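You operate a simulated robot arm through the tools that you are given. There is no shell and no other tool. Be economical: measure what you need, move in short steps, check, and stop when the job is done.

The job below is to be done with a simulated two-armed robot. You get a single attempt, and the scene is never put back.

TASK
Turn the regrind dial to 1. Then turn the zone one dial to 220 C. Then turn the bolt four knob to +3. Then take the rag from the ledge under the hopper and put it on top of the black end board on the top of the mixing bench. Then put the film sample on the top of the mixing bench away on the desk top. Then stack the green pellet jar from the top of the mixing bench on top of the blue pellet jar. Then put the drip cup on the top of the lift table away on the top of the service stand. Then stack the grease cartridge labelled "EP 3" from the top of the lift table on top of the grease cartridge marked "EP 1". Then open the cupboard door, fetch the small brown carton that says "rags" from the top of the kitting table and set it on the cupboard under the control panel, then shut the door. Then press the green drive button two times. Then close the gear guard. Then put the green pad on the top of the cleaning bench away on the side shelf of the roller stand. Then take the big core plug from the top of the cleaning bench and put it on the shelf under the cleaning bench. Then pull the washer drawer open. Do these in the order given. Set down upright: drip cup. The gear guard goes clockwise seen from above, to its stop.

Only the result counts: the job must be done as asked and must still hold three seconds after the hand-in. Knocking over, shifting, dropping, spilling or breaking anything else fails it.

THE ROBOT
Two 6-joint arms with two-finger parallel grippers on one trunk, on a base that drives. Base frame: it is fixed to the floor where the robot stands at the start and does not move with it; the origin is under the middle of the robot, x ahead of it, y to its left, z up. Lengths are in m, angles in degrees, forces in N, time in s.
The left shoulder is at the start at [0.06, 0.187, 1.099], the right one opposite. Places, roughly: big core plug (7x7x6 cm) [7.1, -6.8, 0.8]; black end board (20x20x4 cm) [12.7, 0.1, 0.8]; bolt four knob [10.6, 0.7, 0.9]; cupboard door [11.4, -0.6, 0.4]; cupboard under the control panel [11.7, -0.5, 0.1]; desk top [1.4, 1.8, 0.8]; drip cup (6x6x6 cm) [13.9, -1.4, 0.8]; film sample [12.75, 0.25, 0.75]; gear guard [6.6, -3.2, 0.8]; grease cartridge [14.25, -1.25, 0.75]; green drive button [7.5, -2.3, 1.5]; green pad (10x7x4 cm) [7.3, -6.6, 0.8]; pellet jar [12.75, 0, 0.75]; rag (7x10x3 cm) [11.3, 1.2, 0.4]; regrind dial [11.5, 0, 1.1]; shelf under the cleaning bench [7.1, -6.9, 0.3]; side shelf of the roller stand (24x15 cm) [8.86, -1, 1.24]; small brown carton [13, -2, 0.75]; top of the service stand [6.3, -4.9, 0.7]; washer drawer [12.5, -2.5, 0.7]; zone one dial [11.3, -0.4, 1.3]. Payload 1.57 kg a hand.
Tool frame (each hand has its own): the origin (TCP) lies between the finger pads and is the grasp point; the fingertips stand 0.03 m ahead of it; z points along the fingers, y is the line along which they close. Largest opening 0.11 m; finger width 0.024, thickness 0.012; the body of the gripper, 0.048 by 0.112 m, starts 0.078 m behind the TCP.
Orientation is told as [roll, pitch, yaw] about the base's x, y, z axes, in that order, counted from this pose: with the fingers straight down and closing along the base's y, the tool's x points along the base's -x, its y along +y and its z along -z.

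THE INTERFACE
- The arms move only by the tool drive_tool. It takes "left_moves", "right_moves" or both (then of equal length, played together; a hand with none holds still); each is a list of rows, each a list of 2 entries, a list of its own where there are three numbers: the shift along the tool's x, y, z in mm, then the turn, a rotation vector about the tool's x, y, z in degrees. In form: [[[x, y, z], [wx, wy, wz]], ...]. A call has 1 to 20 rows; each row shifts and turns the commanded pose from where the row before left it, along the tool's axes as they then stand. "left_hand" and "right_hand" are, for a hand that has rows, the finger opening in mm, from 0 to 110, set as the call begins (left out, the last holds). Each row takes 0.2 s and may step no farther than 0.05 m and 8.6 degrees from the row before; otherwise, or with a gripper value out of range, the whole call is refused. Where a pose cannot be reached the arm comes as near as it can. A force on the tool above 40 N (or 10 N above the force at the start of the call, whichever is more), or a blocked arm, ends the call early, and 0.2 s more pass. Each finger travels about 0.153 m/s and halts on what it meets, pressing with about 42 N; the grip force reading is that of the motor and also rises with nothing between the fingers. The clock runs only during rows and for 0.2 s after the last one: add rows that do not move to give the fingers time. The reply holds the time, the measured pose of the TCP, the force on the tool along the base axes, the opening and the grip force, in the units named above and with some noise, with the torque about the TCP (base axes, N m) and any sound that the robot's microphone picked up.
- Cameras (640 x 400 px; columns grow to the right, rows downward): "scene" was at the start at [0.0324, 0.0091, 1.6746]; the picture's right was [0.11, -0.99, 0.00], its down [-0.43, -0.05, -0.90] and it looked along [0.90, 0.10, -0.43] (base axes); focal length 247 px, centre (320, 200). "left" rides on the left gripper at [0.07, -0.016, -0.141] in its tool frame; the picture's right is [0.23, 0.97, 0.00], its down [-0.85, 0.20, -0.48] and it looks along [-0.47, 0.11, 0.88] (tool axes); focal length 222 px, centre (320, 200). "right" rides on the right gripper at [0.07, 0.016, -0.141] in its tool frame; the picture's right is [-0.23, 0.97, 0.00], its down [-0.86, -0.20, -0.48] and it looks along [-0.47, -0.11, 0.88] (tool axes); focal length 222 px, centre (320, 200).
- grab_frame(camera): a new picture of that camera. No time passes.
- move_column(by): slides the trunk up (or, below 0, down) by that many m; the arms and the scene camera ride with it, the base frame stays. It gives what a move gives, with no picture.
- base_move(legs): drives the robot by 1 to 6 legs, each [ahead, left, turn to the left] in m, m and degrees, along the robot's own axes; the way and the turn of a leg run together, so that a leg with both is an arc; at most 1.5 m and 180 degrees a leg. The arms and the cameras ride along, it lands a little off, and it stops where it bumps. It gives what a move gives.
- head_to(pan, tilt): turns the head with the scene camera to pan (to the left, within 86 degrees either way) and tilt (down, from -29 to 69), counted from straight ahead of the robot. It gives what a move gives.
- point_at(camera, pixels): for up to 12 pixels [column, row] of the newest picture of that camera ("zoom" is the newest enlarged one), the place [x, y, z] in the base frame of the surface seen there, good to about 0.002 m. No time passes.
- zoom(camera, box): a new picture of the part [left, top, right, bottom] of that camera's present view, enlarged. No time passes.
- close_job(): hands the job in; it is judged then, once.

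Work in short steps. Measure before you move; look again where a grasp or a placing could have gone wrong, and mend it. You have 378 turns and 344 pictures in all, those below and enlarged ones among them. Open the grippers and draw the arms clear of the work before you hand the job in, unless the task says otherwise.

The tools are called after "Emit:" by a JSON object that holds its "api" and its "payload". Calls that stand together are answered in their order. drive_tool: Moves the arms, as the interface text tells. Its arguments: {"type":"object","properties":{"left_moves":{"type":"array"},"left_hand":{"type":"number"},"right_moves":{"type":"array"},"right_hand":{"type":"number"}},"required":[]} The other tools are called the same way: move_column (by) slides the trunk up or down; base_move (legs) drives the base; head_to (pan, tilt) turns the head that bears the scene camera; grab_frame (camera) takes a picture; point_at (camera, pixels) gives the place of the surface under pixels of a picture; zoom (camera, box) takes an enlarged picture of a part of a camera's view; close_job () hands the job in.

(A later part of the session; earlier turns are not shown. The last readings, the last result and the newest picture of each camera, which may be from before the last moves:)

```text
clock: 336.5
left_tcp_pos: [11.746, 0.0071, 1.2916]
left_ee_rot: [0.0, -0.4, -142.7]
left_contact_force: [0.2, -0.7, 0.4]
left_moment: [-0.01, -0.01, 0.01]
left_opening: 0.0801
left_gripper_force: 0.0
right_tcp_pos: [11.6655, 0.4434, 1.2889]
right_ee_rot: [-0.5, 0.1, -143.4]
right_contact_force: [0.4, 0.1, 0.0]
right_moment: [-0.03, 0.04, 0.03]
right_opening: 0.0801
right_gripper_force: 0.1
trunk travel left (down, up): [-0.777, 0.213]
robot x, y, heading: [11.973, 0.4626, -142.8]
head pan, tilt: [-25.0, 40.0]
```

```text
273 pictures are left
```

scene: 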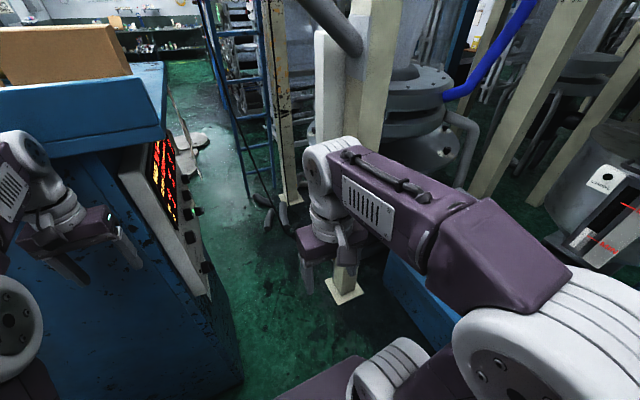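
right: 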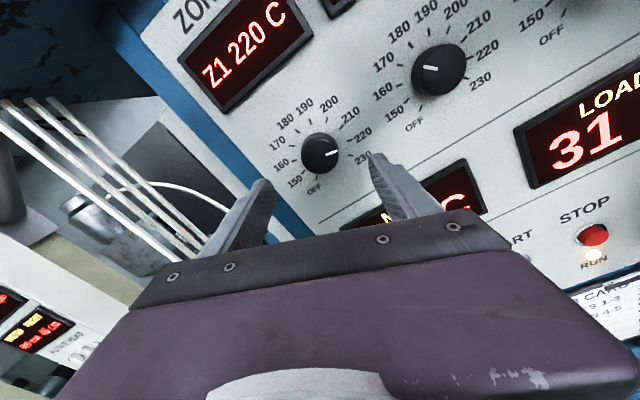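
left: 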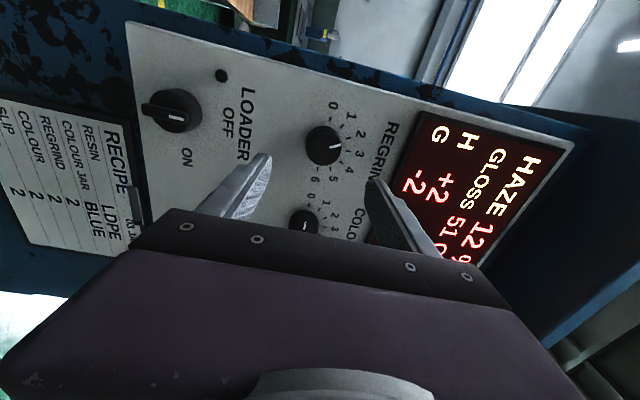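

Emit:
{"api": "base_move", "payload": {"legs": [[0, -0.42, 0], [0.25, 0, 0]]}}

Emit:
{"api": "head_to", "payload": {"pan": -30, "tilt": 45}}

Emit:
{"api": "grab_frame", "payload": {"camera": "scene"}}

```text
clock: 340.5
left_tcp_pos: [11.2902, 0.1918, 1.2926]
left_ee_rot: [0.1, -0.4, -142.6]
left_contact_force: [0.4, 0.4, 0.7]
left_moment: [0.0, 0.01, 0.0]
left_opening: 0.0798
left_gripper_force: 0.0
right_tcp_pos: [11.211, 0.6259, 1.2899]
right_ee_rot: [-0.6, 0.0, -143.5]
right_contact_force: [-0.2, 0.4, -0.3]
right_moment: [-0.02, -0.01, 0.0]
right_opening: 0.0798
right_gripper_force: 0.0
trunk travel left (down, up): [-0.777, 0.213]
robot x, y, heading: [11.5194, 0.645, -142.6]
head pan, tilt: [-25.0, 40.0]
```

```text
clock: 341.2
left_tcp_pos: [11.2888, 0.1903, 1.2913]
left_ee_rot: [0.0, -0.3, -142.6]
left_contact_force: [-0.1, -0.2, -0.6]
left_moment: [0.02, 0.0, -0.01]
left_opening: 0.0801
left_gripper_force: 0.0
right_tcp_pos: [11.2099, 0.6258, 1.2884]
right_ee_rot: [-0.5, 0.1, -143.5]
right_contact_force: [0.0, -0.5, -0.2]
right_moment: [-0.01, 0.04, 0.03]
right_opening: 0.08
right_gripper_force: 0.1
trunk travel left (down, up): [-0.777, 0.213]
robot x, y, heading: [11.5147, 0.6486, -142.6]
head pan, tilt: [-30.0, 45.0]
```

```text
272 pictures are left
```

scene: 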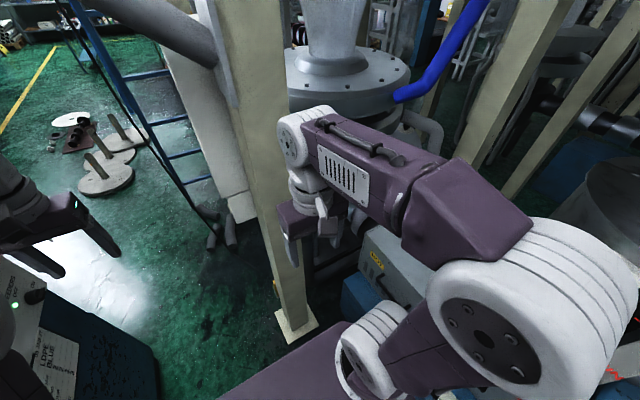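

Emit:
{"api": "point_at", "payload": {"camera": "scene", "pixels": [[370, 260], [350, 290], [400, 270], [300, 320], [355, 215], [290, 60], [330, 320], [410, 240], [260, 100]]}}

Emit:
{"api": "grab_frame", "payload": {"camera": "right"}}

```text
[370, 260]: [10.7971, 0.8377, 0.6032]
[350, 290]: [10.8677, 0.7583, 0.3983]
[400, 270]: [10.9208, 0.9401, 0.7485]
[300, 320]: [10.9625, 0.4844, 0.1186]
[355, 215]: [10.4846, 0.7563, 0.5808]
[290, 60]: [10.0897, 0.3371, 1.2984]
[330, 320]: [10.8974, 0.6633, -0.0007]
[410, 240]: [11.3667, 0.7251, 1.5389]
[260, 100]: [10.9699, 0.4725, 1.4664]
```

```text
271 pictures are left
```

right: 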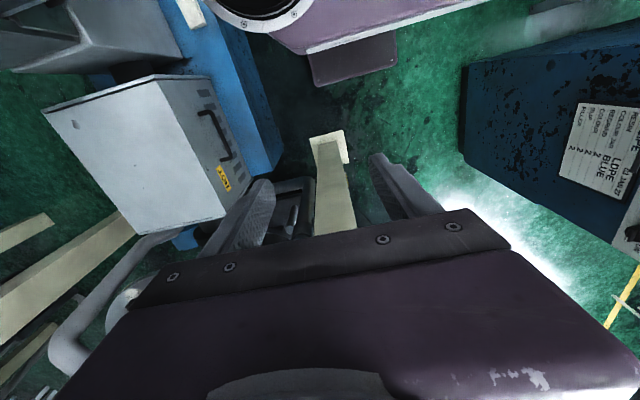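

Emit:
{"api": "point_at", "payload": {"camera": "right", "pixels": [[350, 85], [395, 70], [315, 80], [345, 155], [315, 140], [280, 150], [270, 100], [340, 30], [300, 45]]}}

```text
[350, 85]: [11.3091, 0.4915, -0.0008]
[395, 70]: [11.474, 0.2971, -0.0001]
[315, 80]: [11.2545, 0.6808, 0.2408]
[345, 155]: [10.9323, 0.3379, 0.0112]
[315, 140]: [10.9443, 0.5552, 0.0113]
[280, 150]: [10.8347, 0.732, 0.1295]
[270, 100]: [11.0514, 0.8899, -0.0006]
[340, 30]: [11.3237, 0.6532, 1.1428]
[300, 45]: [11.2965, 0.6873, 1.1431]
```

I retract the left hand 220 mm, then step the base to about (11.27, 0.66).

Emit:
{"api": "drive_tool", "payload": {"left_moves": [[[50, 0, 0], [0, 0, 0]], [[50, 0, 0], [0, 0, 0]], [[50, 0, 0], [0, 0, 0]], [[50, 0, 0], [0, 0, 0]]]}}

Emit:
{"api": "base_move", "payload": {"legs": [[0.188, -0.158, 0]]}}

Emit:
{"api": "grab_frame", "payload": {"camera": "right"}}

Emit:
{"api": "grab_frame", "payload": {"camera": "scene"}}

```text
clock: 342.2
left_tcp_pos: [11.4508, 0.3142, 1.2896]
left_ee_rot: [0.0, -0.4, -142.6]
left_contact_force: [0.7, 0.3, -0.8]
left_moment: [-0.03, 0.02, -0.02]
left_opening: 0.0803
left_gripper_force: 0.1
right_tcp_pos: [11.2111, 0.6268, 1.2907]
right_ee_rot: [-0.6, -0.2, -143.5]
right_contact_force: [0.8, 0.0, 0.0]
right_moment: [-0.04, 0.05, 0.0]
right_opening: 0.0801
right_gripper_force: 0.0
trunk travel left (down, up): [-0.777, 0.213]
robot x, y, heading: [11.5173, 0.648, -142.8]
head pan, tilt: [-30.0, 45.0]
```

```text
clock: 344.0
left_tcp_pos: [11.2041, 0.3234, 1.2882]
left_ee_rot: [-0.1, -0.4, -142.5]
left_contact_force: [0.7, 0.9, 0.2]
left_moment: [0.05, 0.02, -0.02]
left_opening: 0.0801
left_gripper_force: 0.0
right_tcp_pos: [10.9665, 0.6375, 1.29]
right_ee_rot: [-0.7, 0.1, -143.6]
right_contact_force: [-0.8, 0.1, -0.1]
right_moment: [-0.02, 0.0, -0.03]
right_opening: 0.0798
right_gripper_force: 0.0
trunk travel left (down, up): [-0.777, 0.213]
robot x, y, heading: [11.2705, 0.6569, -142.9]
head pan, tilt: [-30.0, 45.0]
```

```text
270 pictures are left
```

right: 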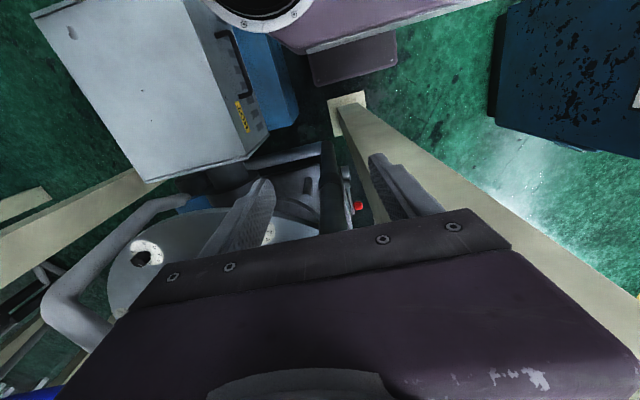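

```text
269 pictures are left
```

scene: 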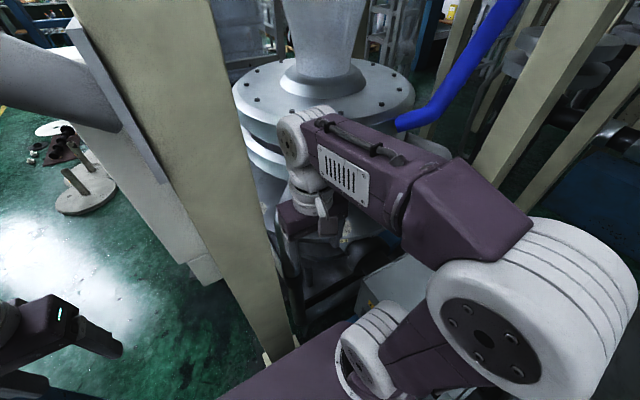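

Emit:
{"api": "point_at", "payload": {"camera": "right", "pixels": [[147, 255], [135, 252], [215, 225], [285, 225], [355, 208], [330, 190], [160, 280], [300, 185]]}}

Emit:
{"api": "zoom", "payload": {"camera": "right", "box": [90, 150, 390, 330]}}

```text
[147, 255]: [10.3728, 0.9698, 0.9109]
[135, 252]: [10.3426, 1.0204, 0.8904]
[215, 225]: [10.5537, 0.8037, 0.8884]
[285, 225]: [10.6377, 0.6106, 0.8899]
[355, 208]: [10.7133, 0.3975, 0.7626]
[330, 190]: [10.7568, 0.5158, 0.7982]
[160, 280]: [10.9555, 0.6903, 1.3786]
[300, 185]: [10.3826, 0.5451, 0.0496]
```

```text
2.13 times, centred on (240, 240) of right
```

zoom: 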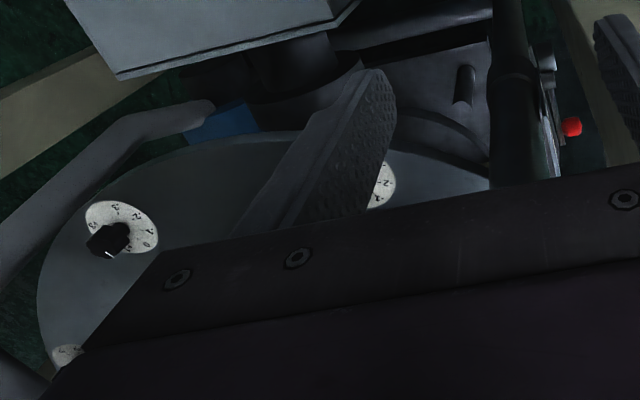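

A second scale plate shows at zoom (380,185) behind the finger. I move the hand 70 mm to its right and lower it 100 mm to see it.

Emit:
{"api": "drive_tool", "payload": {"right_moves": [[[0, -35, 0], [0, 0, 0]], [[0, -35, 0], [0, 0, 0]], [[0, 0, 50], [0, 0, 0]], [[0, 0, 50], [0, 0, 0]]]}}

Emit:
{"api": "grab_frame", "payload": {"camera": "right"}}

```text
clock: 345.0
left_tcp_pos: [11.2026, 0.3247, 1.2889]
left_ee_rot: [0.0, -0.3, -142.5]
left_contact_force: [0.0, 0.0, -0.1]
left_moment: [0.0, -0.01, -0.03]
left_opening: 0.0799
left_gripper_force: 0.1
right_tcp_pos: [10.9235, 0.6948, 1.19]
right_ee_rot: [-0.5, 0.1, -143.5]
right_contact_force: [-0.6, -0.3, -0.2]
right_moment: [-0.02, 0.0, -0.02]
right_opening: 0.0798
right_gripper_force: 0.1
trunk travel left (down, up): [-0.777, 0.213]
robot x, y, heading: [11.2742, 0.6553, -142.7]
head pan, tilt: [-30.0, 45.0]
```

```text
267 pictures are left
```

right: 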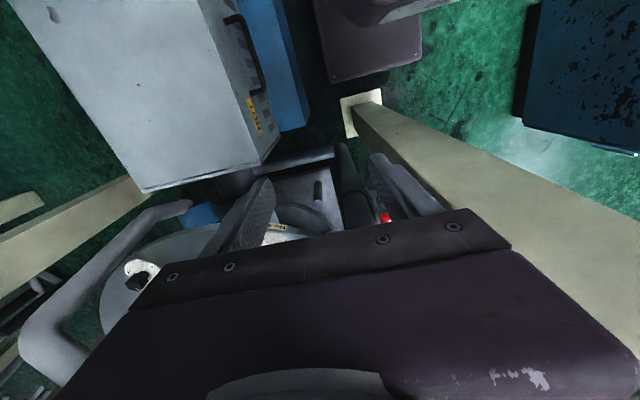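

I move the hand 200 mm toward the knob and turn it so the fingers close tangentially.

Emit:
{"api": "drive_tool", "payload": {"right_moves": [[[-35, -25, 0], [0, 0, 6.5]], [[-38, -21, 0], [0, 0, 6.5]], [[-39, -18, 0], [0, 0, 6.5]], [[-41, -13, 0], [0, 0, 6.5]]]}}

Emit:
{"api": "grab_frame", "payload": {"camera": "right"}}

Emit:
{"api": "grab_frame", "payload": {"camera": "scene"}}

```text
clock: 346.0
left_tcp_pos: [11.2007, 0.3222, 1.2869]
left_ee_rot: [0.0, -0.2, -142.6]
left_contact_force: [-1.5, -0.5, 0.5]
left_moment: [0.01, -0.02, 0.03]
left_opening: 0.0799
left_gripper_force: 0.1
right_tcp_pos: [10.7484, 0.6947, 1.1883]
right_ee_rot: [-0.5, 0.0, -169.6]
right_contact_force: [-0.5, 0.3, 0.2]
right_moment: [0.0, -0.02, -0.02]
right_opening: 0.08
right_gripper_force: 0.0
trunk travel left (down, up): [-0.777, 0.213]
robot x, y, heading: [11.2728, 0.6559, -142.7]
head pan, tilt: [-30.0, 45.0]
```

```text
266 pictures are left
```

right: 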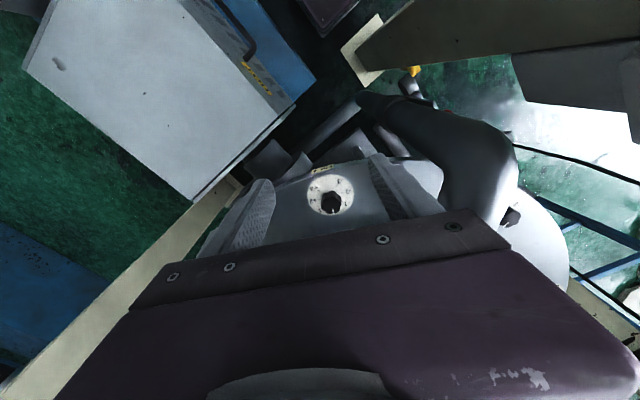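

```text
265 pictures are left
```

scene: 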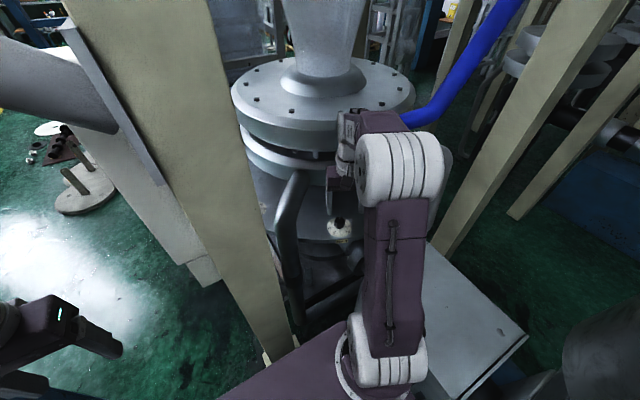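

Emit:
{"api": "zoom", "payload": {"camera": "right", "box": [280, 150, 390, 230]}}

Emit:
{"api": "point_at", "payload": {"camera": "right", "pixels": [[332, 203], [312, 195], [350, 195], [330, 180], [320, 212], [345, 210]]}}

Emit:
{"api": "point_at", "payload": {"camera": "scene", "pixels": [[350, 110], [410, 85], [400, 110], [335, 150], [320, 165], [340, 190], [290, 180], [350, 150]]}}

```text
5.00 times, centred on (335, 190) of right
```

zoom: 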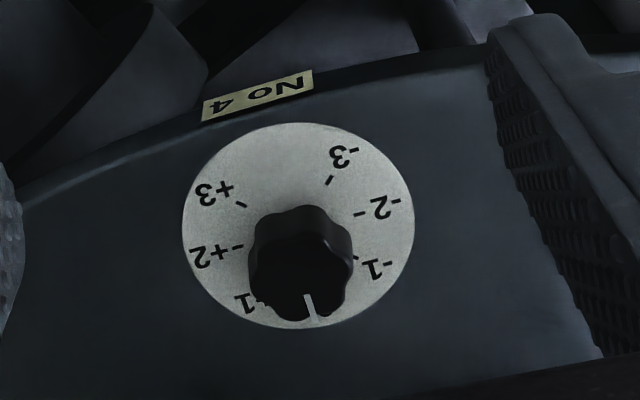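

```text
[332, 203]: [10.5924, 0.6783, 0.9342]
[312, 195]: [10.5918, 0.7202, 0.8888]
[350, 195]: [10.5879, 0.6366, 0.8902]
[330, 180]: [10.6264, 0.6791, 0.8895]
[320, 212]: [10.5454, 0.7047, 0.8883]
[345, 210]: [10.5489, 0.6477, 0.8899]
```

```text
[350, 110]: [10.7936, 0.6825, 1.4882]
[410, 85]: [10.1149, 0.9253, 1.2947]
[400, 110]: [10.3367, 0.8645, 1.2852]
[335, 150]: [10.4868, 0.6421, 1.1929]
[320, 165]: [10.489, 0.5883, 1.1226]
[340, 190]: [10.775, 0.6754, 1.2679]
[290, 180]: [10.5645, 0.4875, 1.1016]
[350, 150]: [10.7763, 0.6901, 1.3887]
```

Emit:
{"api": "point_at", "payload": {"camera": "zoom", "pixels": [[240, 205], [239, 246], [262, 299], [355, 258], [358, 213], [329, 181], [308, 310], [300, 240], [183, 225], [414, 225], [298, 123], [300, 329]]}}

```text
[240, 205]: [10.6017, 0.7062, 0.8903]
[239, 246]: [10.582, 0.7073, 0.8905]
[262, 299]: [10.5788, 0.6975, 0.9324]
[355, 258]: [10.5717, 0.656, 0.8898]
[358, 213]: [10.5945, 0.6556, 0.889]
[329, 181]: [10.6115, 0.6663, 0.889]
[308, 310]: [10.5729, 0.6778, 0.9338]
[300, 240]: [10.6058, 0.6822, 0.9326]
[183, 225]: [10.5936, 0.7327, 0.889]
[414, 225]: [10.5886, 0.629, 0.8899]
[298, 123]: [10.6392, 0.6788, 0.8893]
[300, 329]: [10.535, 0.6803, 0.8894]
```

Bolt No 4 is at 0; plate centre (10.587,0.681), knob top z 0.934, 45° per step, +3 is 135° clockwise from above. I go above it and pre-rotate the hand.

Emit:
{"api": "drive_tool", "payload": {"right_moves": [[[-40, -4, 15], [0, 0, 0]], [[-40, -4, 15], [0, 0, 0]], [[-40, -4, 15], [0, 0, 0]], [[-41, -3, 15], [0, 0, 0]], [[0, 0, 0], [0, 0, -7.5]], [[0, 0, 0], [0, 0, -7.5]], [[0, 0, 0], [0, 0, -7.5]], [[0, 0, 0], [0, 0, -7.5]], [[0, 0, 0], [0, 0, -7.5]]], "right_hand": 70}}

Emit:
{"api": "grab_frame", "payload": {"camera": "right"}}

Emit:
{"api": "grab_frame", "payload": {"camera": "scene"}}

```text
clock: 348.0
left_tcp_pos: [11.2028, 0.3244, 1.2891]
left_ee_rot: [0.0, -0.4, -142.6]
left_contact_force: [-0.1, 0.5, 0.1]
left_moment: [0.01, -0.01, -0.01]
left_opening: 0.0801
left_gripper_force: 0.0
right_tcp_pos: [10.5953, 0.6811, 1.1298]
right_ee_rot: [-0.4, 0.2, -131.8]
right_contact_force: [-0.3, 1.1, -0.4]
right_moment: [0.04, 0.0, 0.0]
right_opening: 0.0698
right_gripper_force: 0.1
right hand out of reach, approached as far as the arm can: row 4
trunk travel left (down, up): [-0.777, 0.213]
robot x, y, heading: [11.2745, 0.6542, -142.9]
head pan, tilt: [-30.0, 45.0]
```

```text
263 pictures are left
```

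right: 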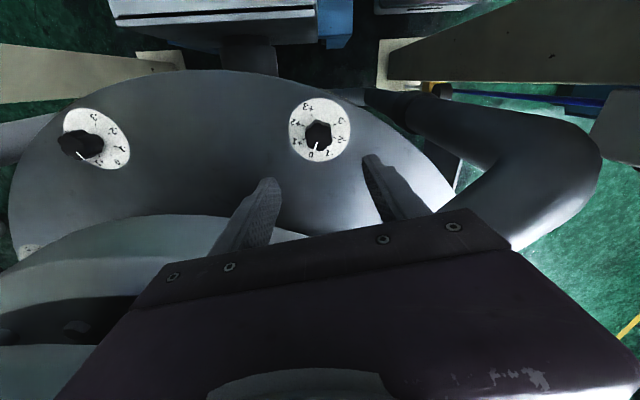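

```text
262 pictures are left
```

scene: 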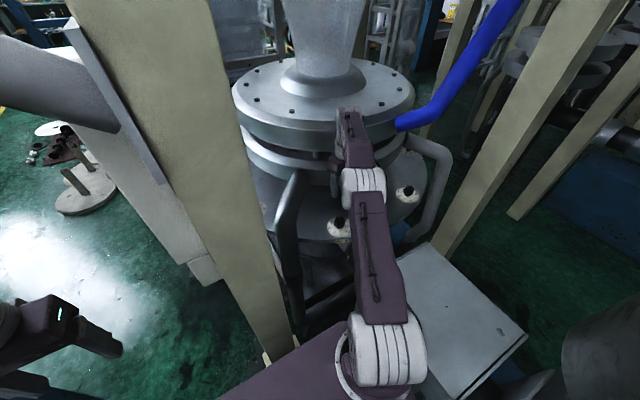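

Just at the reach limit; I retract the hand 60 mm and step the base ~55 mm closer.

Emit:
{"api": "drive_tool", "payload": {"right_moves": [[[10, 28, 0], [0, 0, 0]], [[10, 28, 0], [0, 0, 0]]]}}

Emit:
{"api": "base_move", "payload": {"legs": [[0.03, -0.05, 0]]}}

Emit:
{"api": "move_column", "payload": {"by": -0.05}}

```text
clock: 348.6
left_tcp_pos: [11.2053, 0.3238, 1.2889]
left_ee_rot: [-0.1, -0.5, -142.6]
left_contact_force: [-0.6, -0.6, 0.1]
left_moment: [0.02, -0.01, 0.03]
left_opening: 0.0801
left_gripper_force: 0.0
right_tcp_pos: [10.652, 0.6571, 1.1297]
right_ee_rot: [-0.7, 0.1, -132.1]
right_contact_force: [0.5, 0.8, 0.2]
right_moment: [0.04, 0.01, 0.0]
right_opening: 0.07
right_gripper_force: 0.1
trunk travel left (down, up): [-0.777, 0.213]
robot x, y, heading: [11.2724, 0.6565, -142.8]
head pan, tilt: [-30.0, 45.0]
```

```text
clock: 349.6
left_tcp_pos: [11.1553, 0.3428, 1.2881]
left_ee_rot: [-0.4, -0.6, -142.6]
left_contact_force: [0.3, -0.5, 0.1]
left_moment: [0.04, 0.05, 0.01]
left_opening: 0.08
left_gripper_force: 0.0
right_tcp_pos: [10.6027, 0.6769, 1.1336]
right_ee_rot: [-0.8, 0.2, -132.0]
right_contact_force: [0.5, -0.2, 0.3]
right_moment: [0.03, 0.06, 0.02]
right_opening: 0.0701
right_gripper_force: 0.0
trunk travel left (down, up): [-0.777, 0.213]
robot x, y, heading: [11.2163, 0.6776, -142.3]
head pan, tilt: [-30.0, 45.0]
```

```text
clock: 350.5
left_tcp_pos: [11.1484, 0.3451, 1.2401]
left_ee_rot: [-0.1, -0.3, -142.6]
left_contact_force: [0.1, 0.4, -0.7]
left_moment: [0.0, 0.0, -0.01]
left_opening: 0.08
left_gripper_force: 0.0
right_tcp_pos: [10.5976, 0.6803, 1.0787]
right_ee_rot: [-0.5, 0.3, -131.9]
right_contact_force: [-0.8, 0.9, 0.3]
right_moment: [0.0, 0.01, 0.02]
right_opening: 0.0701
right_gripper_force: 0.0
trunk travel left (down, up): [-0.727, 0.263]
robot x, y, heading: [11.219, 0.6777, -142.7]
head pan, tilt: [-30.0, 45.0]
```

Emit:
{"api": "drive_tool", "payload": {"right_moves": [[[-6.6, -8.4, 30], [0, 0, 0]], [[0, 0, 40], [0, 0, 0]]]}}

Emit:
{"api": "grab_frame", "payload": {"camera": "right"}}

```text
clock: 351.1
left_tcp_pos: [11.1495, 0.3447, 1.2386]
left_ee_rot: [0.0, -0.2, -142.5]
left_contact_force: [0.4, 1.2, 0.1]
left_moment: [0.01, 0.02, 0.01]
left_opening: 0.0799
left_gripper_force: 0.0
right_tcp_pos: [10.5848, 0.6798, 1.0101]
right_ee_rot: [-0.5, 0.2, -131.9]
right_contact_force: [0.2, -0.5, -0.6]
right_moment: [0.02, -0.01, 0.03]
right_opening: 0.07
right_gripper_force: 0.1
trunk travel left (down, up): [-0.727, 0.263]
robot x, y, heading: [11.2193, 0.6778, -142.7]
head pan, tilt: [-30.0, 45.0]
```

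```text
261 pictures are left
```

right: 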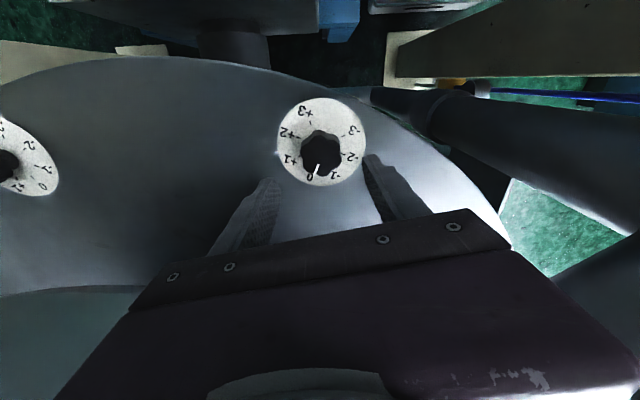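

Centred. Lower 84 mm and close.

Emit:
{"api": "drive_tool", "payload": {"right_moves": [[[0, 0, 42], [0, 0, 0]], [[0, 0, 42], [0, 0, 0]]]}}

Emit:
{"api": "drive_tool", "payload": {"right_moves": [[[0, 0, 0], [0, 0, 0]], [[0, 0, 0], [0, 0, 0]], [[0, 0, 0], [0, 0, 0]]], "right_hand": 10}}

```text
clock: 351.7
left_tcp_pos: [11.1489, 0.3445, 1.238]
left_ee_rot: [0.0, -0.3, -142.5]
left_contact_force: [-0.2, -0.9, -0.4]
left_moment: [0.04, -0.05, -0.03]
left_opening: 0.0801
left_gripper_force: 0.1
right_tcp_pos: [10.5862, 0.6797, 0.9255]
right_ee_rot: [-0.5, 0.3, -131.9]
right_contact_force: [-0.6, 0.2, -0.4]
right_moment: [0.01, -0.04, 0.0]
right_opening: 0.0702
right_gripper_force: 0.0
trunk travel left (down, up): [-0.727, 0.263]
robot x, y, heading: [11.2212, 0.6776, -142.6]
head pan, tilt: [-30.0, 45.0]
```

```text
clock: 352.5
left_tcp_pos: [11.1513, 0.3446, 1.2388]
left_ee_rot: [0.0, -0.3, -142.5]
left_contact_force: [0.0, 0.4, 0.1]
left_moment: [-0.02, 0.03, 0.01]
left_opening: 0.0799
left_gripper_force: 0.2
right_tcp_pos: [10.5879, 0.6804, 0.9269]
right_ee_rot: [-0.5, 0.3, -131.8]
right_contact_force: [4.8, -3.0, -2.9]
right_moment: [-0.57, 0.44, 0.0]
right_opening: 0.0434
right_gripper_force: 44.6
trunk travel left (down, up): [-0.727, 0.263]
robot x, y, heading: [11.217, 0.6774, -142.7]
head pan, tilt: [-30.0, 45.0]
```

Gripped (43 mm). Turn +67.5°.

Emit:
{"api": "drive_tool", "payload": {"right_moves": [[[0, 0, 0], [0, 0, 7.5]], [[0, 0, 0], [0, 0, 7.5]], [[0, 0, 0], [0, 0, 7.5]], [[0, 0, 0], [0, 0, 7.5]], [[0, 0, 0], [0, 0, 7.5]], [[0, 0, 0], [0, 0, 7.5]], [[0, 0, 0], [0, 0, 7.5]], [[0, 0, 0], [0, 0, 7.5]], [[0, 0, 0], [0, 0, 7.5]]]}}

Emit:
{"api": "drive_tool", "payload": {"right_moves": [[[0, 0, 0], [0, 0, 0]], [[0, 0, 0], [0, 0, 0]]], "right_hand": 75}}

Emit:
{"api": "grab_frame", "payload": {"camera": "right"}}

```text
clock: 354.5
left_tcp_pos: [11.1513, 0.3448, 1.2395]
left_ee_rot: [-0.1, -0.4, -142.7]
left_contact_force: [-0.2, -0.2, 0.7]
left_moment: [-0.05, 0.03, -0.02]
left_opening: 0.08
left_gripper_force: 0.1
right_tcp_pos: [10.5864, 0.6806, 0.9254]
right_ee_rot: [-0.5, -0.3, 160.5]
right_contact_force: [15.5, -3.8, -9.4]
right_moment: [-0.14, -1.1, 0.02]
right_opening: 0.0437
right_gripper_force: 44.8
trunk travel left (down, up): [-0.727, 0.263]
robot x, y, heading: [11.2227, 0.6793, -142.6]
head pan, tilt: [-30.0, 45.0]
```

```text
clock: 355.1
left_tcp_pos: [11.1506, 0.3458, 1.239]
left_ee_rot: [0.0, -0.3, -142.6]
left_contact_force: [0.1, 0.1, 0.5]
left_moment: [-0.02, -0.02, 0.02]
left_opening: 0.08
left_gripper_force: 0.0
right_tcp_pos: [10.5847, 0.6817, 0.9273]
right_ee_rot: [-0.4, -0.5, 160.6]
right_contact_force: [-0.3, 0.2, -0.2]
right_moment: [-0.01, 0.02, 0.0]
right_opening: 0.0752
right_gripper_force: 0.1
trunk travel left (down, up): [-0.727, 0.263]
robot x, y, heading: [11.2195, 0.6781, -142.6]
head pan, tilt: [-30.0, 45.0]
```

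```text
260 pictures are left
```

right: 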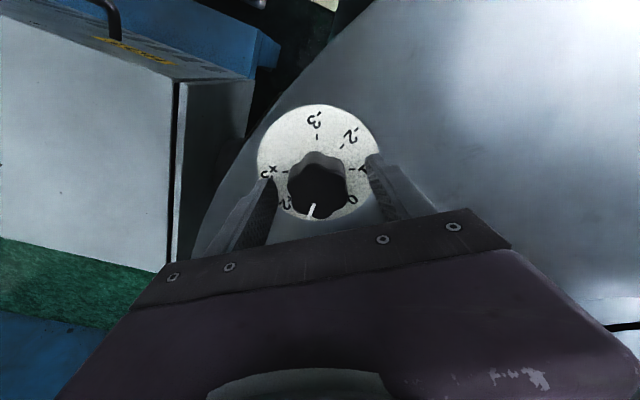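

Marker is at +1.5. Rotate the open hand back, regrip, turn another 67.5°.

Emit:
{"api": "drive_tool", "payload": {"right_moves": [[[0, 0, 0], [0, 0, -7.5]], [[0, 0, 0], [0, 0, -7.5]], [[0, 0, 0], [0, 0, -7.5]], [[0, 0, 0], [0, 0, -7.5]], [[0, 0, 0], [0, 0, -7.5]], [[0, 0, 0], [0, 0, -7.5]], [[0, 0, 0], [0, 0, -7.5]], [[0, 0, 0], [0, 0, -7.5]], [[0, 0, 0], [0, 0, -7.5]]]}}

Emit:
{"api": "drive_tool", "payload": {"right_moves": [[[0, 0, 0], [0, 0, 0]], [[0, 0, 0], [0, 0, 0]], [[0, 0, 0], [0, 0, 0]]], "right_hand": 10}}

Emit:
{"api": "drive_tool", "payload": {"right_moves": [[[0, 0, 0], [0, 0, 7.5]], [[0, 0, 0], [0, 0, 7.5]], [[0, 0, 0], [0, 0, 7.5]], [[0, 0, 0], [0, 0, 7.5]], [[0, 0, 0], [0, 0, 7.5]], [[0, 0, 0], [0, 0, 7.5]], [[0, 0, 0], [0, 0, 7.5]], [[0, 0, 0], [0, 0, 7.5]], [[0, 0, 0], [0, 0, 7.5]]]}}

Emit:
{"api": "drive_tool", "payload": {"right_moves": [[[0, 0, 0], [0, 0, 0]], [[0, 0, 0], [0, 0, 0]], [[0, 0, -40], [0, 0, 0]]], "right_hand": 75}}

Emit:
{"api": "zoom", "payload": {"camera": "right", "box": [240, 80, 400, 230]}}

```text
clock: 357.1
left_tcp_pos: [11.1492, 0.3453, 1.2392]
left_ee_rot: [0.0, -0.3, -142.6]
left_contact_force: [-0.3, -0.8, -0.5]
left_moment: [-0.01, 0.02, -0.04]
left_opening: 0.0799
left_gripper_force: 0.0
right_tcp_pos: [10.5858, 0.6808, 0.9265]
right_ee_rot: [-0.5, 0.2, -131.9]
right_contact_force: [0.1, -0.3, 0.3]
right_moment: [0.01, 0.02, 0.04]
right_opening: 0.0748
right_gripper_force: 0.1
trunk travel left (down, up): [-0.727, 0.263]
robot x, y, heading: [11.2183, 0.681, -142.6]
head pan, tilt: [-30.0, 45.0]
```

```text
clock: 357.9
left_tcp_pos: [11.1517, 0.3435, 1.238]
left_ee_rot: [-0.1, -0.4, -142.5]
left_contact_force: [-0.4, 0.5, 0.6]
left_moment: [-0.01, 0.0, 0.0]
left_opening: 0.0798
left_gripper_force: 0.0
right_tcp_pos: [10.5858, 0.6786, 0.9266]
right_ee_rot: [-0.5, 0.3, -131.9]
right_contact_force: [9.3, -8.4, -6.1]
right_moment: [-0.55, -0.06, -0.04]
right_opening: 0.0434
right_gripper_force: 45.0
trunk travel left (down, up): [-0.727, 0.263]
robot x, y, heading: [11.2226, 0.6774, -142.6]
head pan, tilt: [-30.0, 45.0]
```

```text
clock: 359.9
left_tcp_pos: [11.1506, 0.3448, 1.2386]
left_ee_rot: [-0.1, -0.3, -142.6]
left_contact_force: [-0.7, -0.9, 0.5]
left_moment: [0.0, -0.01, -0.02]
left_opening: 0.08
left_gripper_force: 0.0
right_tcp_pos: [10.5871, 0.6807, 0.9263]
right_ee_rot: [-0.4, -0.4, 160.5]
right_contact_force: [10.9, -2.1, -6.0]
right_moment: [0.02, -1.22, 0.1]
right_opening: 0.0435
right_gripper_force: 45.1
trunk travel left (down, up): [-0.727, 0.263]
robot x, y, heading: [11.2205, 0.6776, -143.0]
head pan, tilt: [-30.0, 45.0]
```

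```text
clock: 360.7
left_tcp_pos: [11.1515, 0.3458, 1.2401]
left_ee_rot: [0.0, -0.4, -142.6]
left_contact_force: [0.8, 0.2, 0.6]
left_moment: [0.01, -0.01, -0.01]
left_opening: 0.08
left_gripper_force: 0.1
right_tcp_pos: [10.5859, 0.6795, 0.9662]
right_ee_rot: [-0.3, -0.5, 160.6]
right_contact_force: [0.1, -0.7, 1.1]
right_moment: [0.01, 0.02, -0.04]
right_opening: 0.075
right_gripper_force: 0.1
trunk travel left (down, up): [-0.727, 0.263]
robot x, y, heading: [11.223, 0.676, -142.9]
head pan, tilt: [-30.0, 45.0]
```

```text
2.67 times, centred on (320, 155) of right
```

zoom: 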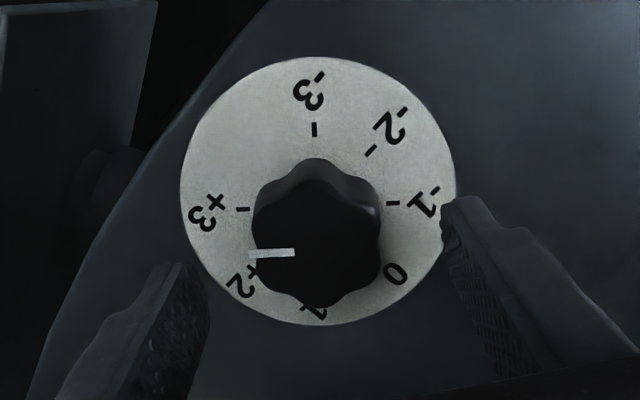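

Marker at +3. I raise, withdraw the hand outward, and lift it.

Emit:
{"api": "drive_tool", "payload": {"right_moves": [[[0, 0, -40], [0, 0, 0]], [[38, -13, 0], [0, 0, 0]], [[38, -13, 0], [0, 0, 0]], [[38, -13, 0], [0, 0, 0]], [[38, -13, 0], [0, 0, 0]], [[0, 0, -40], [0, 0, -7.1]], [[0, 0, -40], [0, 0, -7.1]], [[0, 0, -40], [0, 0, -7.1]], [[0, 0, -40], [0, 0, -7.1]], [[0, 0, -40], [0, 0, -7.1]], [[0, 0, -40], [0, 0, -7.1]], [[0, 0, 0], [0, 0, -7.1]], [[0, 0, 0], [0, 0, -7.1]]]}}

Emit:
{"api": "head_to", "payload": {"pan": -80, "tilt": 50}}

Emit:
{"api": "grab_frame", "payload": {"camera": "scene"}}

```text
clock: 363.5
left_tcp_pos: [11.1499, 0.3453, 1.2395]
left_ee_rot: [-0.1, -0.3, -142.6]
left_contact_force: [0.2, -0.6, -0.2]
left_moment: [-0.02, -0.05, -0.03]
left_opening: 0.08
left_gripper_force: 0.1
right_tcp_pos: [10.7478, 0.6783, 1.2445]
right_ee_rot: [-0.6, 0.0, -142.5]
right_contact_force: [0.8, 0.1, 0.3]
right_moment: [-0.01, -0.01, 0.0]
right_opening: 0.0749
right_gripper_force: 0.0
trunk travel left (down, up): [-0.727, 0.263]
robot x, y, heading: [11.2203, 0.6796, -142.6]
head pan, tilt: [-30.0, 45.0]
```

```text
clock: 364.6
left_tcp_pos: [11.152, 0.3447, 1.2386]
left_ee_rot: [0.0, -0.3, -142.5]
left_contact_force: [-0.1, -0.3, -0.6]
left_moment: [0.0, -0.03, -0.02]
left_opening: 0.0802
left_gripper_force: 0.0
right_tcp_pos: [10.7483, 0.677, 1.2458]
right_ee_rot: [-0.5, 0.1, -142.7]
right_contact_force: [0.3, -0.4, 0.9]
right_moment: [0.01, -0.03, 0.0]
right_opening: 0.0751
right_gripper_force: 0.1
trunk travel left (down, up): [-0.727, 0.263]
robot x, y, heading: [11.2185, 0.6801, -142.7]
head pan, tilt: [-80.0, 50.0]
```

```text
258 pictures are left
```

scene: 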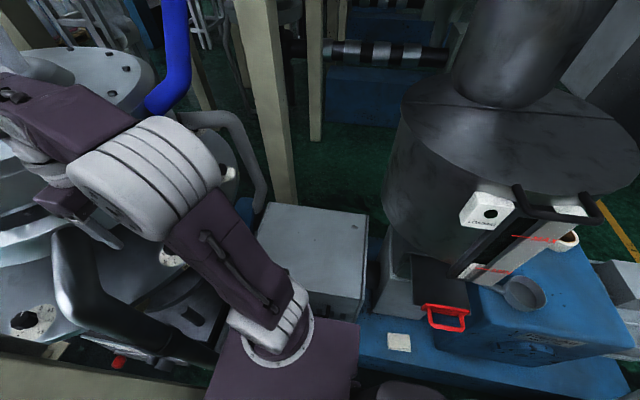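

Emit:
{"api": "zoom", "payload": {"camera": "scene", "box": [350, 280, 510, 400]}}

Emit:
{"api": "point_at", "payload": {"camera": "scene", "pixels": [[398, 342], [388, 335], [410, 335], [410, 350], [390, 350], [370, 345], [440, 310], [430, 350], [480, 320]]}}

```text
3.33 times, centred on (430, 340) of scene
```

zoom: 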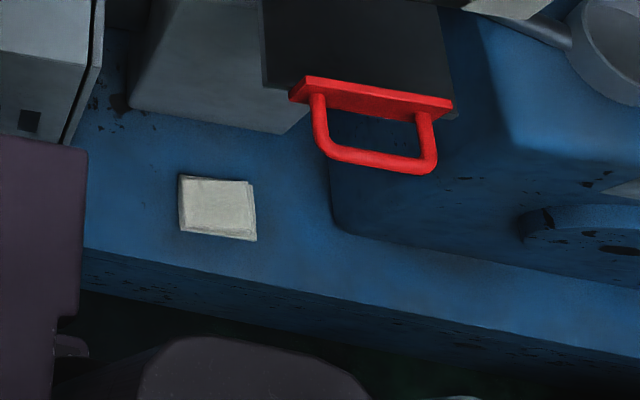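

```text
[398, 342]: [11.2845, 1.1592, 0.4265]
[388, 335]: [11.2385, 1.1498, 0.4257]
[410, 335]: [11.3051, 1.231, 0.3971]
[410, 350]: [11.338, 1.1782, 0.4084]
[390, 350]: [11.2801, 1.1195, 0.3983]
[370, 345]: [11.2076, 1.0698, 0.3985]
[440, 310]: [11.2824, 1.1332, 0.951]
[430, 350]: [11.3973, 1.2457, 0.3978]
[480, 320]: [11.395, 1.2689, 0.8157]
```

The rag lies at (11.285,1.16,0.427) beneath the red hopper gate handle (z 0.95). I'll take it with the trunk lowered, facing the extruder. First I back out into the aisle and turn.

Emit:
{"api": "base_move", "payload": {"legs": [[-0.2, 0.2, 0], [-0.19, 0.28, 0]]}}

Emit:
{"api": "drive_tool", "payload": {"right_moves": [[[35, 30, 0], [0, 0, 0]], [[35, 30, 0], [0, 0, 0]], [[30, 30, 0], [0, 0, 0]]]}}

Emit:
{"api": "base_move", "payload": {"legs": [[0, 0, -90]]}}

Emit:
{"api": "head_to", "payload": {"pan": 0, "tilt": 45}}

Emit:
{"api": "grab_frame", "payload": {"camera": "scene"}}

```text
clock: 368.4
left_tcp_pos: [11.7484, 0.1963, 1.2392]
left_ee_rot: [0.1, -0.3, -142.9]
left_contact_force: [0.8, -0.4, 0.4]
left_moment: [-0.01, -0.02, 0.04]
left_opening: 0.0799
left_gripper_force: 0.0
right_tcp_pos: [11.3463, 0.5286, 1.2447]
right_ee_rot: [-0.5, 0.1, -142.9]
right_contact_force: [0.5, 0.7, 1.1]
right_moment: [0.0, -0.01, 0.02]
right_opening: 0.0749
right_gripper_force: 0.0
trunk travel left (down, up): [-0.727, 0.263]
robot x, y, heading: [11.8224, 0.5298, -143.0]
head pan, tilt: [-80.0, 50.0]
```

```text
clock: 369.2
left_tcp_pos: [11.7511, 0.1973, 1.2372]
left_ee_rot: [0.1, -0.4, -142.8]
left_contact_force: [-0.3, 0.5, 0.5]
left_moment: [0.01, 0.04, 0.0]
left_opening: 0.0801
left_gripper_force: 0.0
right_tcp_pos: [11.4847, 0.5193, 1.2448]
right_ee_rot: [-0.5, 0.1, -143.0]
right_contact_force: [-0.2, 0.2, -0.7]
right_moment: [0.03, 0.0, 0.0]
right_opening: 0.0749
right_gripper_force: 0.0
trunk travel left (down, up): [-0.727, 0.263]
robot x, y, heading: [11.8221, 0.5285, -143.2]
head pan, tilt: [-80.0, 50.0]
```

```text
clock: 373.5
left_tcp_pos: [11.4863, 0.5975, 1.2388]
left_ee_rot: [0.0, -0.2, 127.3]
left_contact_force: [-0.2, 0.0, -0.2]
left_moment: [-0.03, 0.02, 0.0]
left_opening: 0.0801
left_gripper_force: 0.0
right_tcp_pos: [11.8077, 0.8676, 1.2453]
right_ee_rot: [-0.4, 0.1, 127.2]
right_contact_force: [0.1, 0.3, 0.2]
right_moment: [0.01, -0.03, 0.02]
right_opening: 0.0748
right_gripper_force: 0.1
trunk travel left (down, up): [-0.727, 0.263]
robot x, y, heading: [11.8161, 0.5265, 127.1]
head pan, tilt: [-80.0, 50.0]
```

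```text
clock: 375.0
left_tcp_pos: [11.4869, 0.5993, 1.2373]
left_ee_rot: [0.0, -0.2, 127.3]
left_contact_force: [-0.1, -0.1, 0.7]
left_moment: [-0.01, -0.01, 0.02]
left_opening: 0.08
left_gripper_force: 0.0
right_tcp_pos: [11.8084, 0.8658, 1.2432]
right_ee_rot: [-0.4, 0.1, 127.2]
right_contact_force: [0.6, -0.3, -0.6]
right_moment: [0.01, -0.01, 0.0]
right_opening: 0.0753
right_gripper_force: 0.1
trunk travel left (down, up): [-0.727, 0.263]
robot x, y, heading: [11.8203, 0.5298, 126.8]
head pan, tilt: [0.0, 45.0]
```

```text
256 pictures are left
```

scene: 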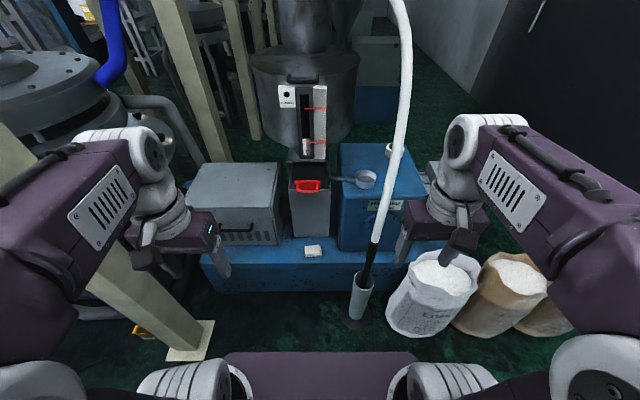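

Emit:
{"api": "point_at", "payload": {"camera": "scene", "pixels": [[313, 250], [305, 246], [321, 246], [322, 255], [304, 256], [360, 315], [345, 300], [307, 190], [240, 285], [420, 325], [400, 280], [375, 240]]}}

Emit:
{"api": "zoom", "payload": {"camera": "scene", "box": [285, 230, 345, 270]}}

```text
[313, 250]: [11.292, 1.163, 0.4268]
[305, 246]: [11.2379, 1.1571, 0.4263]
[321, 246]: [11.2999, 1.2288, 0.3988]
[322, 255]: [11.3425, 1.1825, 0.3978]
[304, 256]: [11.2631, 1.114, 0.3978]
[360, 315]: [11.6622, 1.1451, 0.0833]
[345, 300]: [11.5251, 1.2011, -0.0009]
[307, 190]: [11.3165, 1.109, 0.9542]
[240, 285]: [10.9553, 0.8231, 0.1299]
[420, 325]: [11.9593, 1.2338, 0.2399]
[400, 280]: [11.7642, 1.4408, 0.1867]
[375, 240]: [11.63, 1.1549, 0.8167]
```

```text
10.00 times, centred on (315, 250) of scene
```

zoom: 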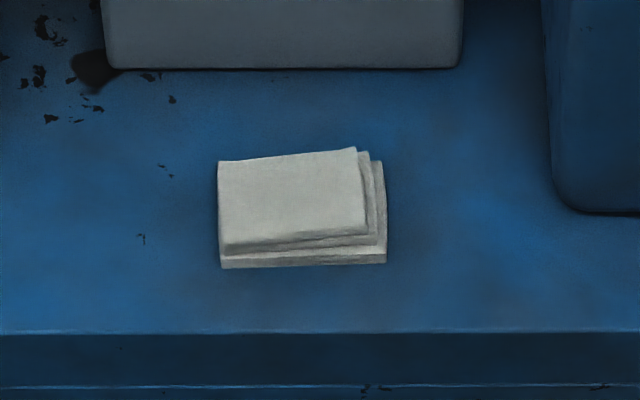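

Emit:
{"api": "point_at", "payload": {"camera": "zoom", "pixels": [[222, 165], [352, 155], [223, 262], [382, 258], [382, 175], [295, 200], [370, 210], [300, 330], [285, 65]]}}

```text
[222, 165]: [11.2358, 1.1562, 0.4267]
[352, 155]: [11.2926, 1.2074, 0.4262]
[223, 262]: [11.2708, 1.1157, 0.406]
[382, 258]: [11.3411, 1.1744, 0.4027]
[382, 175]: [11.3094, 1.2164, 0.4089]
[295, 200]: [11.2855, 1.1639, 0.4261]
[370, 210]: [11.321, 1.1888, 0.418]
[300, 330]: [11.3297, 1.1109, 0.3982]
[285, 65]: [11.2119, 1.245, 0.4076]
```

Rag centre (11.289,1.166), short side along my forward direction. I lower the trunk 0.45 m, retract the right hand, and step to u≈6.44, v≈9.58.

Emit:
{"api": "move_column", "payload": {"by": -0.45}}

Emit:
{"api": "drive_tool", "payload": {"right_moves": [[[40, 20, 0], [0, 0, 0]], [[20, 20, 0], [0, 0, 0]]]}}

Emit:
{"api": "base_move", "payload": {"legs": [[0, 0.13, 1.0], [0.31, 0, 0]]}}

Emit:
{"api": "grab_frame", "payload": {"camera": "scene"}}

```text
refused: -0.45 is not a number from -0.4 to 0.4
```

```text
clock: 375.6
left_tcp_pos: [11.4858, 0.5988, 1.2392]
left_ee_rot: [0.0, -0.2, 127.3]
left_contact_force: [-0.4, -0.6, -0.6]
left_moment: [0.0, -0.04, 0.03]
left_opening: 0.0799
left_gripper_force: 0.1
right_tcp_pos: [11.7844, 0.8209, 1.2456]
right_ee_rot: [-0.6, 0.1, 127.3]
right_contact_force: [-1.0, -0.7, 0.6]
right_moment: [0.03, 0.01, 0.0]
right_opening: 0.0751
right_gripper_force: 0.1
right hand out of reach, approached as far as the arm can: row 1, 2
trunk travel left (down, up): [-0.727, 0.263]
robot x, y, heading: [11.8162, 0.5257, 127.2]
head pan, tilt: [0.0, 45.0]
```

```text
clock: 378.6
left_tcp_pos: [11.1903, 0.7576, 1.2391]
left_ee_rot: [0.0, -0.3, 128.3]
left_contact_force: [0.3, 0.2, 0.2]
left_moment: [-0.01, 0.05, -0.01]
left_opening: 0.08
left_gripper_force: 0.1
right_tcp_pos: [11.4846, 0.9846, 1.2455]
right_ee_rot: [-0.6, 0.1, 128.3]
right_contact_force: [-0.4, 0.2, -0.1]
right_moment: [0.03, 0.0, 0.04]
right_opening: 0.0748
right_gripper_force: 0.0
trunk travel left (down, up): [-0.727, 0.263]
robot x, y, heading: [11.5268, 0.6939, 128.1]
head pan, tilt: [0.0, 45.0]
```

```text
254 pictures are left
```

scene: 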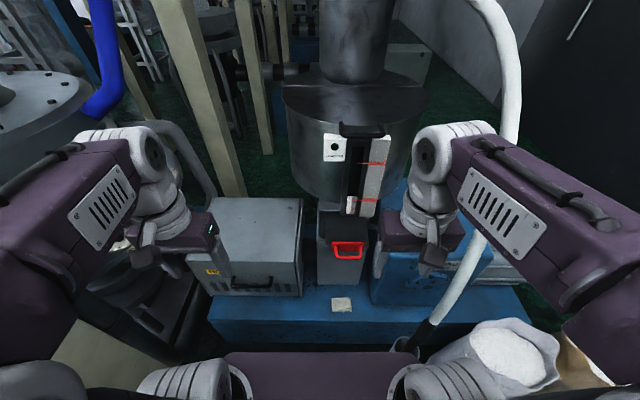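

Trunk was not lowered (limit 0.4). I lower by 0.4 now; hands stay clear of the box (z 0.75) and handle.

Emit:
{"api": "move_column", "payload": {"by": -0.4}}

Emit:
{"api": "grab_frame", "payload": {"camera": "scene"}}

Emit:
{"api": "grab_frame", "payload": {"camera": "left"}}

```text
clock: 382.4
left_tcp_pos: [11.1882, 0.759, 0.8392]
left_ee_rot: [0.1, -0.2, 128.3]
left_contact_force: [0.1, 0.2, 0.7]
left_moment: [0.01, 0.0, -0.01]
left_opening: 0.0798
left_gripper_force: 0.2
right_tcp_pos: [11.4845, 0.9868, 0.8465]
right_ee_rot: [-0.7, 0.1, 128.4]
right_contact_force: [0.6, -0.4, -0.1]
right_moment: [-0.02, 0.0, 0.0]
right_opening: 0.0748
right_gripper_force: 0.1
trunk travel left (down, up): [-0.327, 0.663]
robot x, y, heading: [11.5201, 0.6975, 128.1]
head pan, tilt: [0.0, 45.0]
```

```text
253 pictures are left
```

scene: 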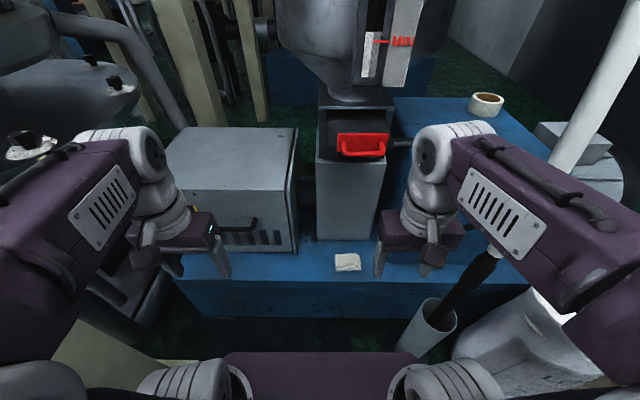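

```text
252 pictures are left
```

left: 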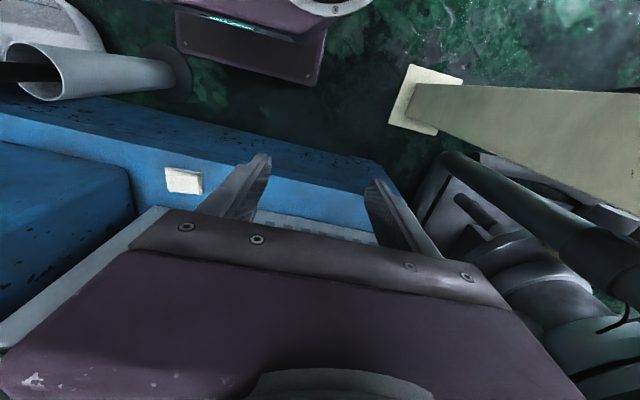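

The right hand is best placed. I lower it beside the ledge while turning 90° so the fingers close along the rag's short side.

Emit:
{"api": "drive_tool", "payload": {"right_moves": [[[0, 0, 25], [0, 0, 8.2]], [[0, 0, 25], [0, 0, 8.2]], [[0, 0, 25], [0, 0, 8.2]], [[0, 0, 25], [0, 0, 8.2]], [[0, 0, 25], [0, 0, 8.2]], [[0, 0, 25], [0, 0, 8.2]], [[0, 0, 25], [0, 0, 8.2]], [[0, 0, 25], [0, 0, 8.2]], [[0, 0, 25], [0, 0, 8.2]], [[0, 0, 25], [0, 0, 8.2]], [[0, 0, 25], [0, 0, 8]]], "right_hand": 95}}

Emit:
{"api": "grab_frame", "payload": {"camera": "right"}}

```text
clock: 384.8
left_tcp_pos: [11.189, 0.7585, 0.8371]
left_ee_rot: [0.0, -0.3, 128.3]
left_contact_force: [-0.5, 0.2, -0.2]
left_moment: [0.01, -0.01, -0.01]
left_opening: 0.08
left_gripper_force: 0.0
right_tcp_pos: [11.4692, 1.0025, 0.5769]
right_ee_rot: [-0.3, -0.6, 38.2]
right_contact_force: [0.3, -1.1, -0.4]
right_moment: [-0.02, -0.02, 0.01]
right_opening: 0.0952
right_gripper_force: 0.0
right hand out of reach, approached as far as the arm can: row 8, 9, 10, 11
trunk travel left (down, up): [-0.327, 0.663]
robot x, y, heading: [11.522, 0.6958, 128.0]
head pan, tilt: [0.0, 45.0]
```

```text
251 pictures are left
```

right: 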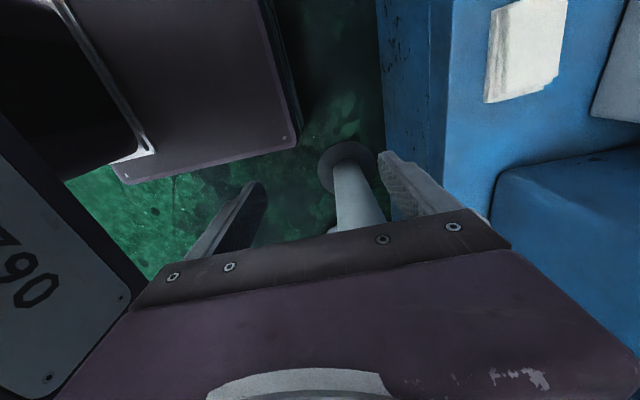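

Emit:
{"api": "drive_tool", "payload": {"right_moves": [[[8, 48, 0], [0, 0, 0]], [[8, 48, 0], [0, 0, 0]], [[8, 48, 0], [0, 0, 0]], [[8, 48, 0], [0, 0, 0]], [[8, 48, 0], [0, 0, 0]]]}}

Emit:
{"api": "grab_frame", "payload": {"camera": "right"}}

Emit:
{"api": "grab_frame", "payload": {"camera": "scene"}}

```text
clock: 386.0
left_tcp_pos: [11.189, 0.7593, 0.838]
left_ee_rot: [0.0, -0.3, 128.3]
left_contact_force: [0.2, 0.1, -0.9]
left_moment: [-0.06, -0.02, 0.03]
left_opening: 0.0799
left_gripper_force: 0.0
right_tcp_pos: [11.2904, 1.1659, 0.5745]
right_ee_rot: [-0.3, -0.6, 38.3]
right_contact_force: [0.2, 0.4, -0.5]
right_moment: [-0.03, -0.01, -0.03]
right_opening: 0.0949
right_gripper_force: 0.1
trunk travel left (down, up): [-0.327, 0.663]
robot x, y, heading: [11.5245, 0.6957, 128.3]
head pan, tilt: [0.0, 45.0]
```

```text
250 pictures are left
```

right: 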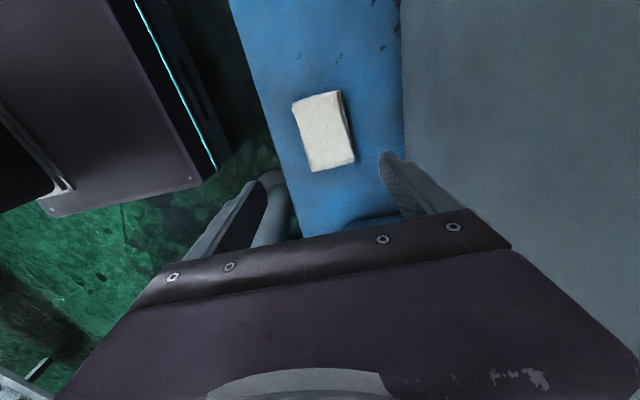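

```text
249 pictures are left
```

scene: 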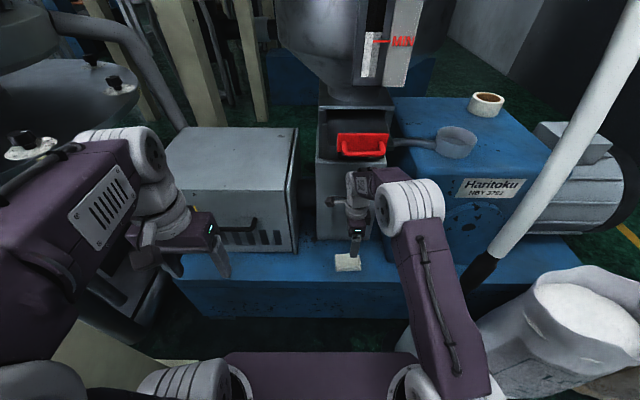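

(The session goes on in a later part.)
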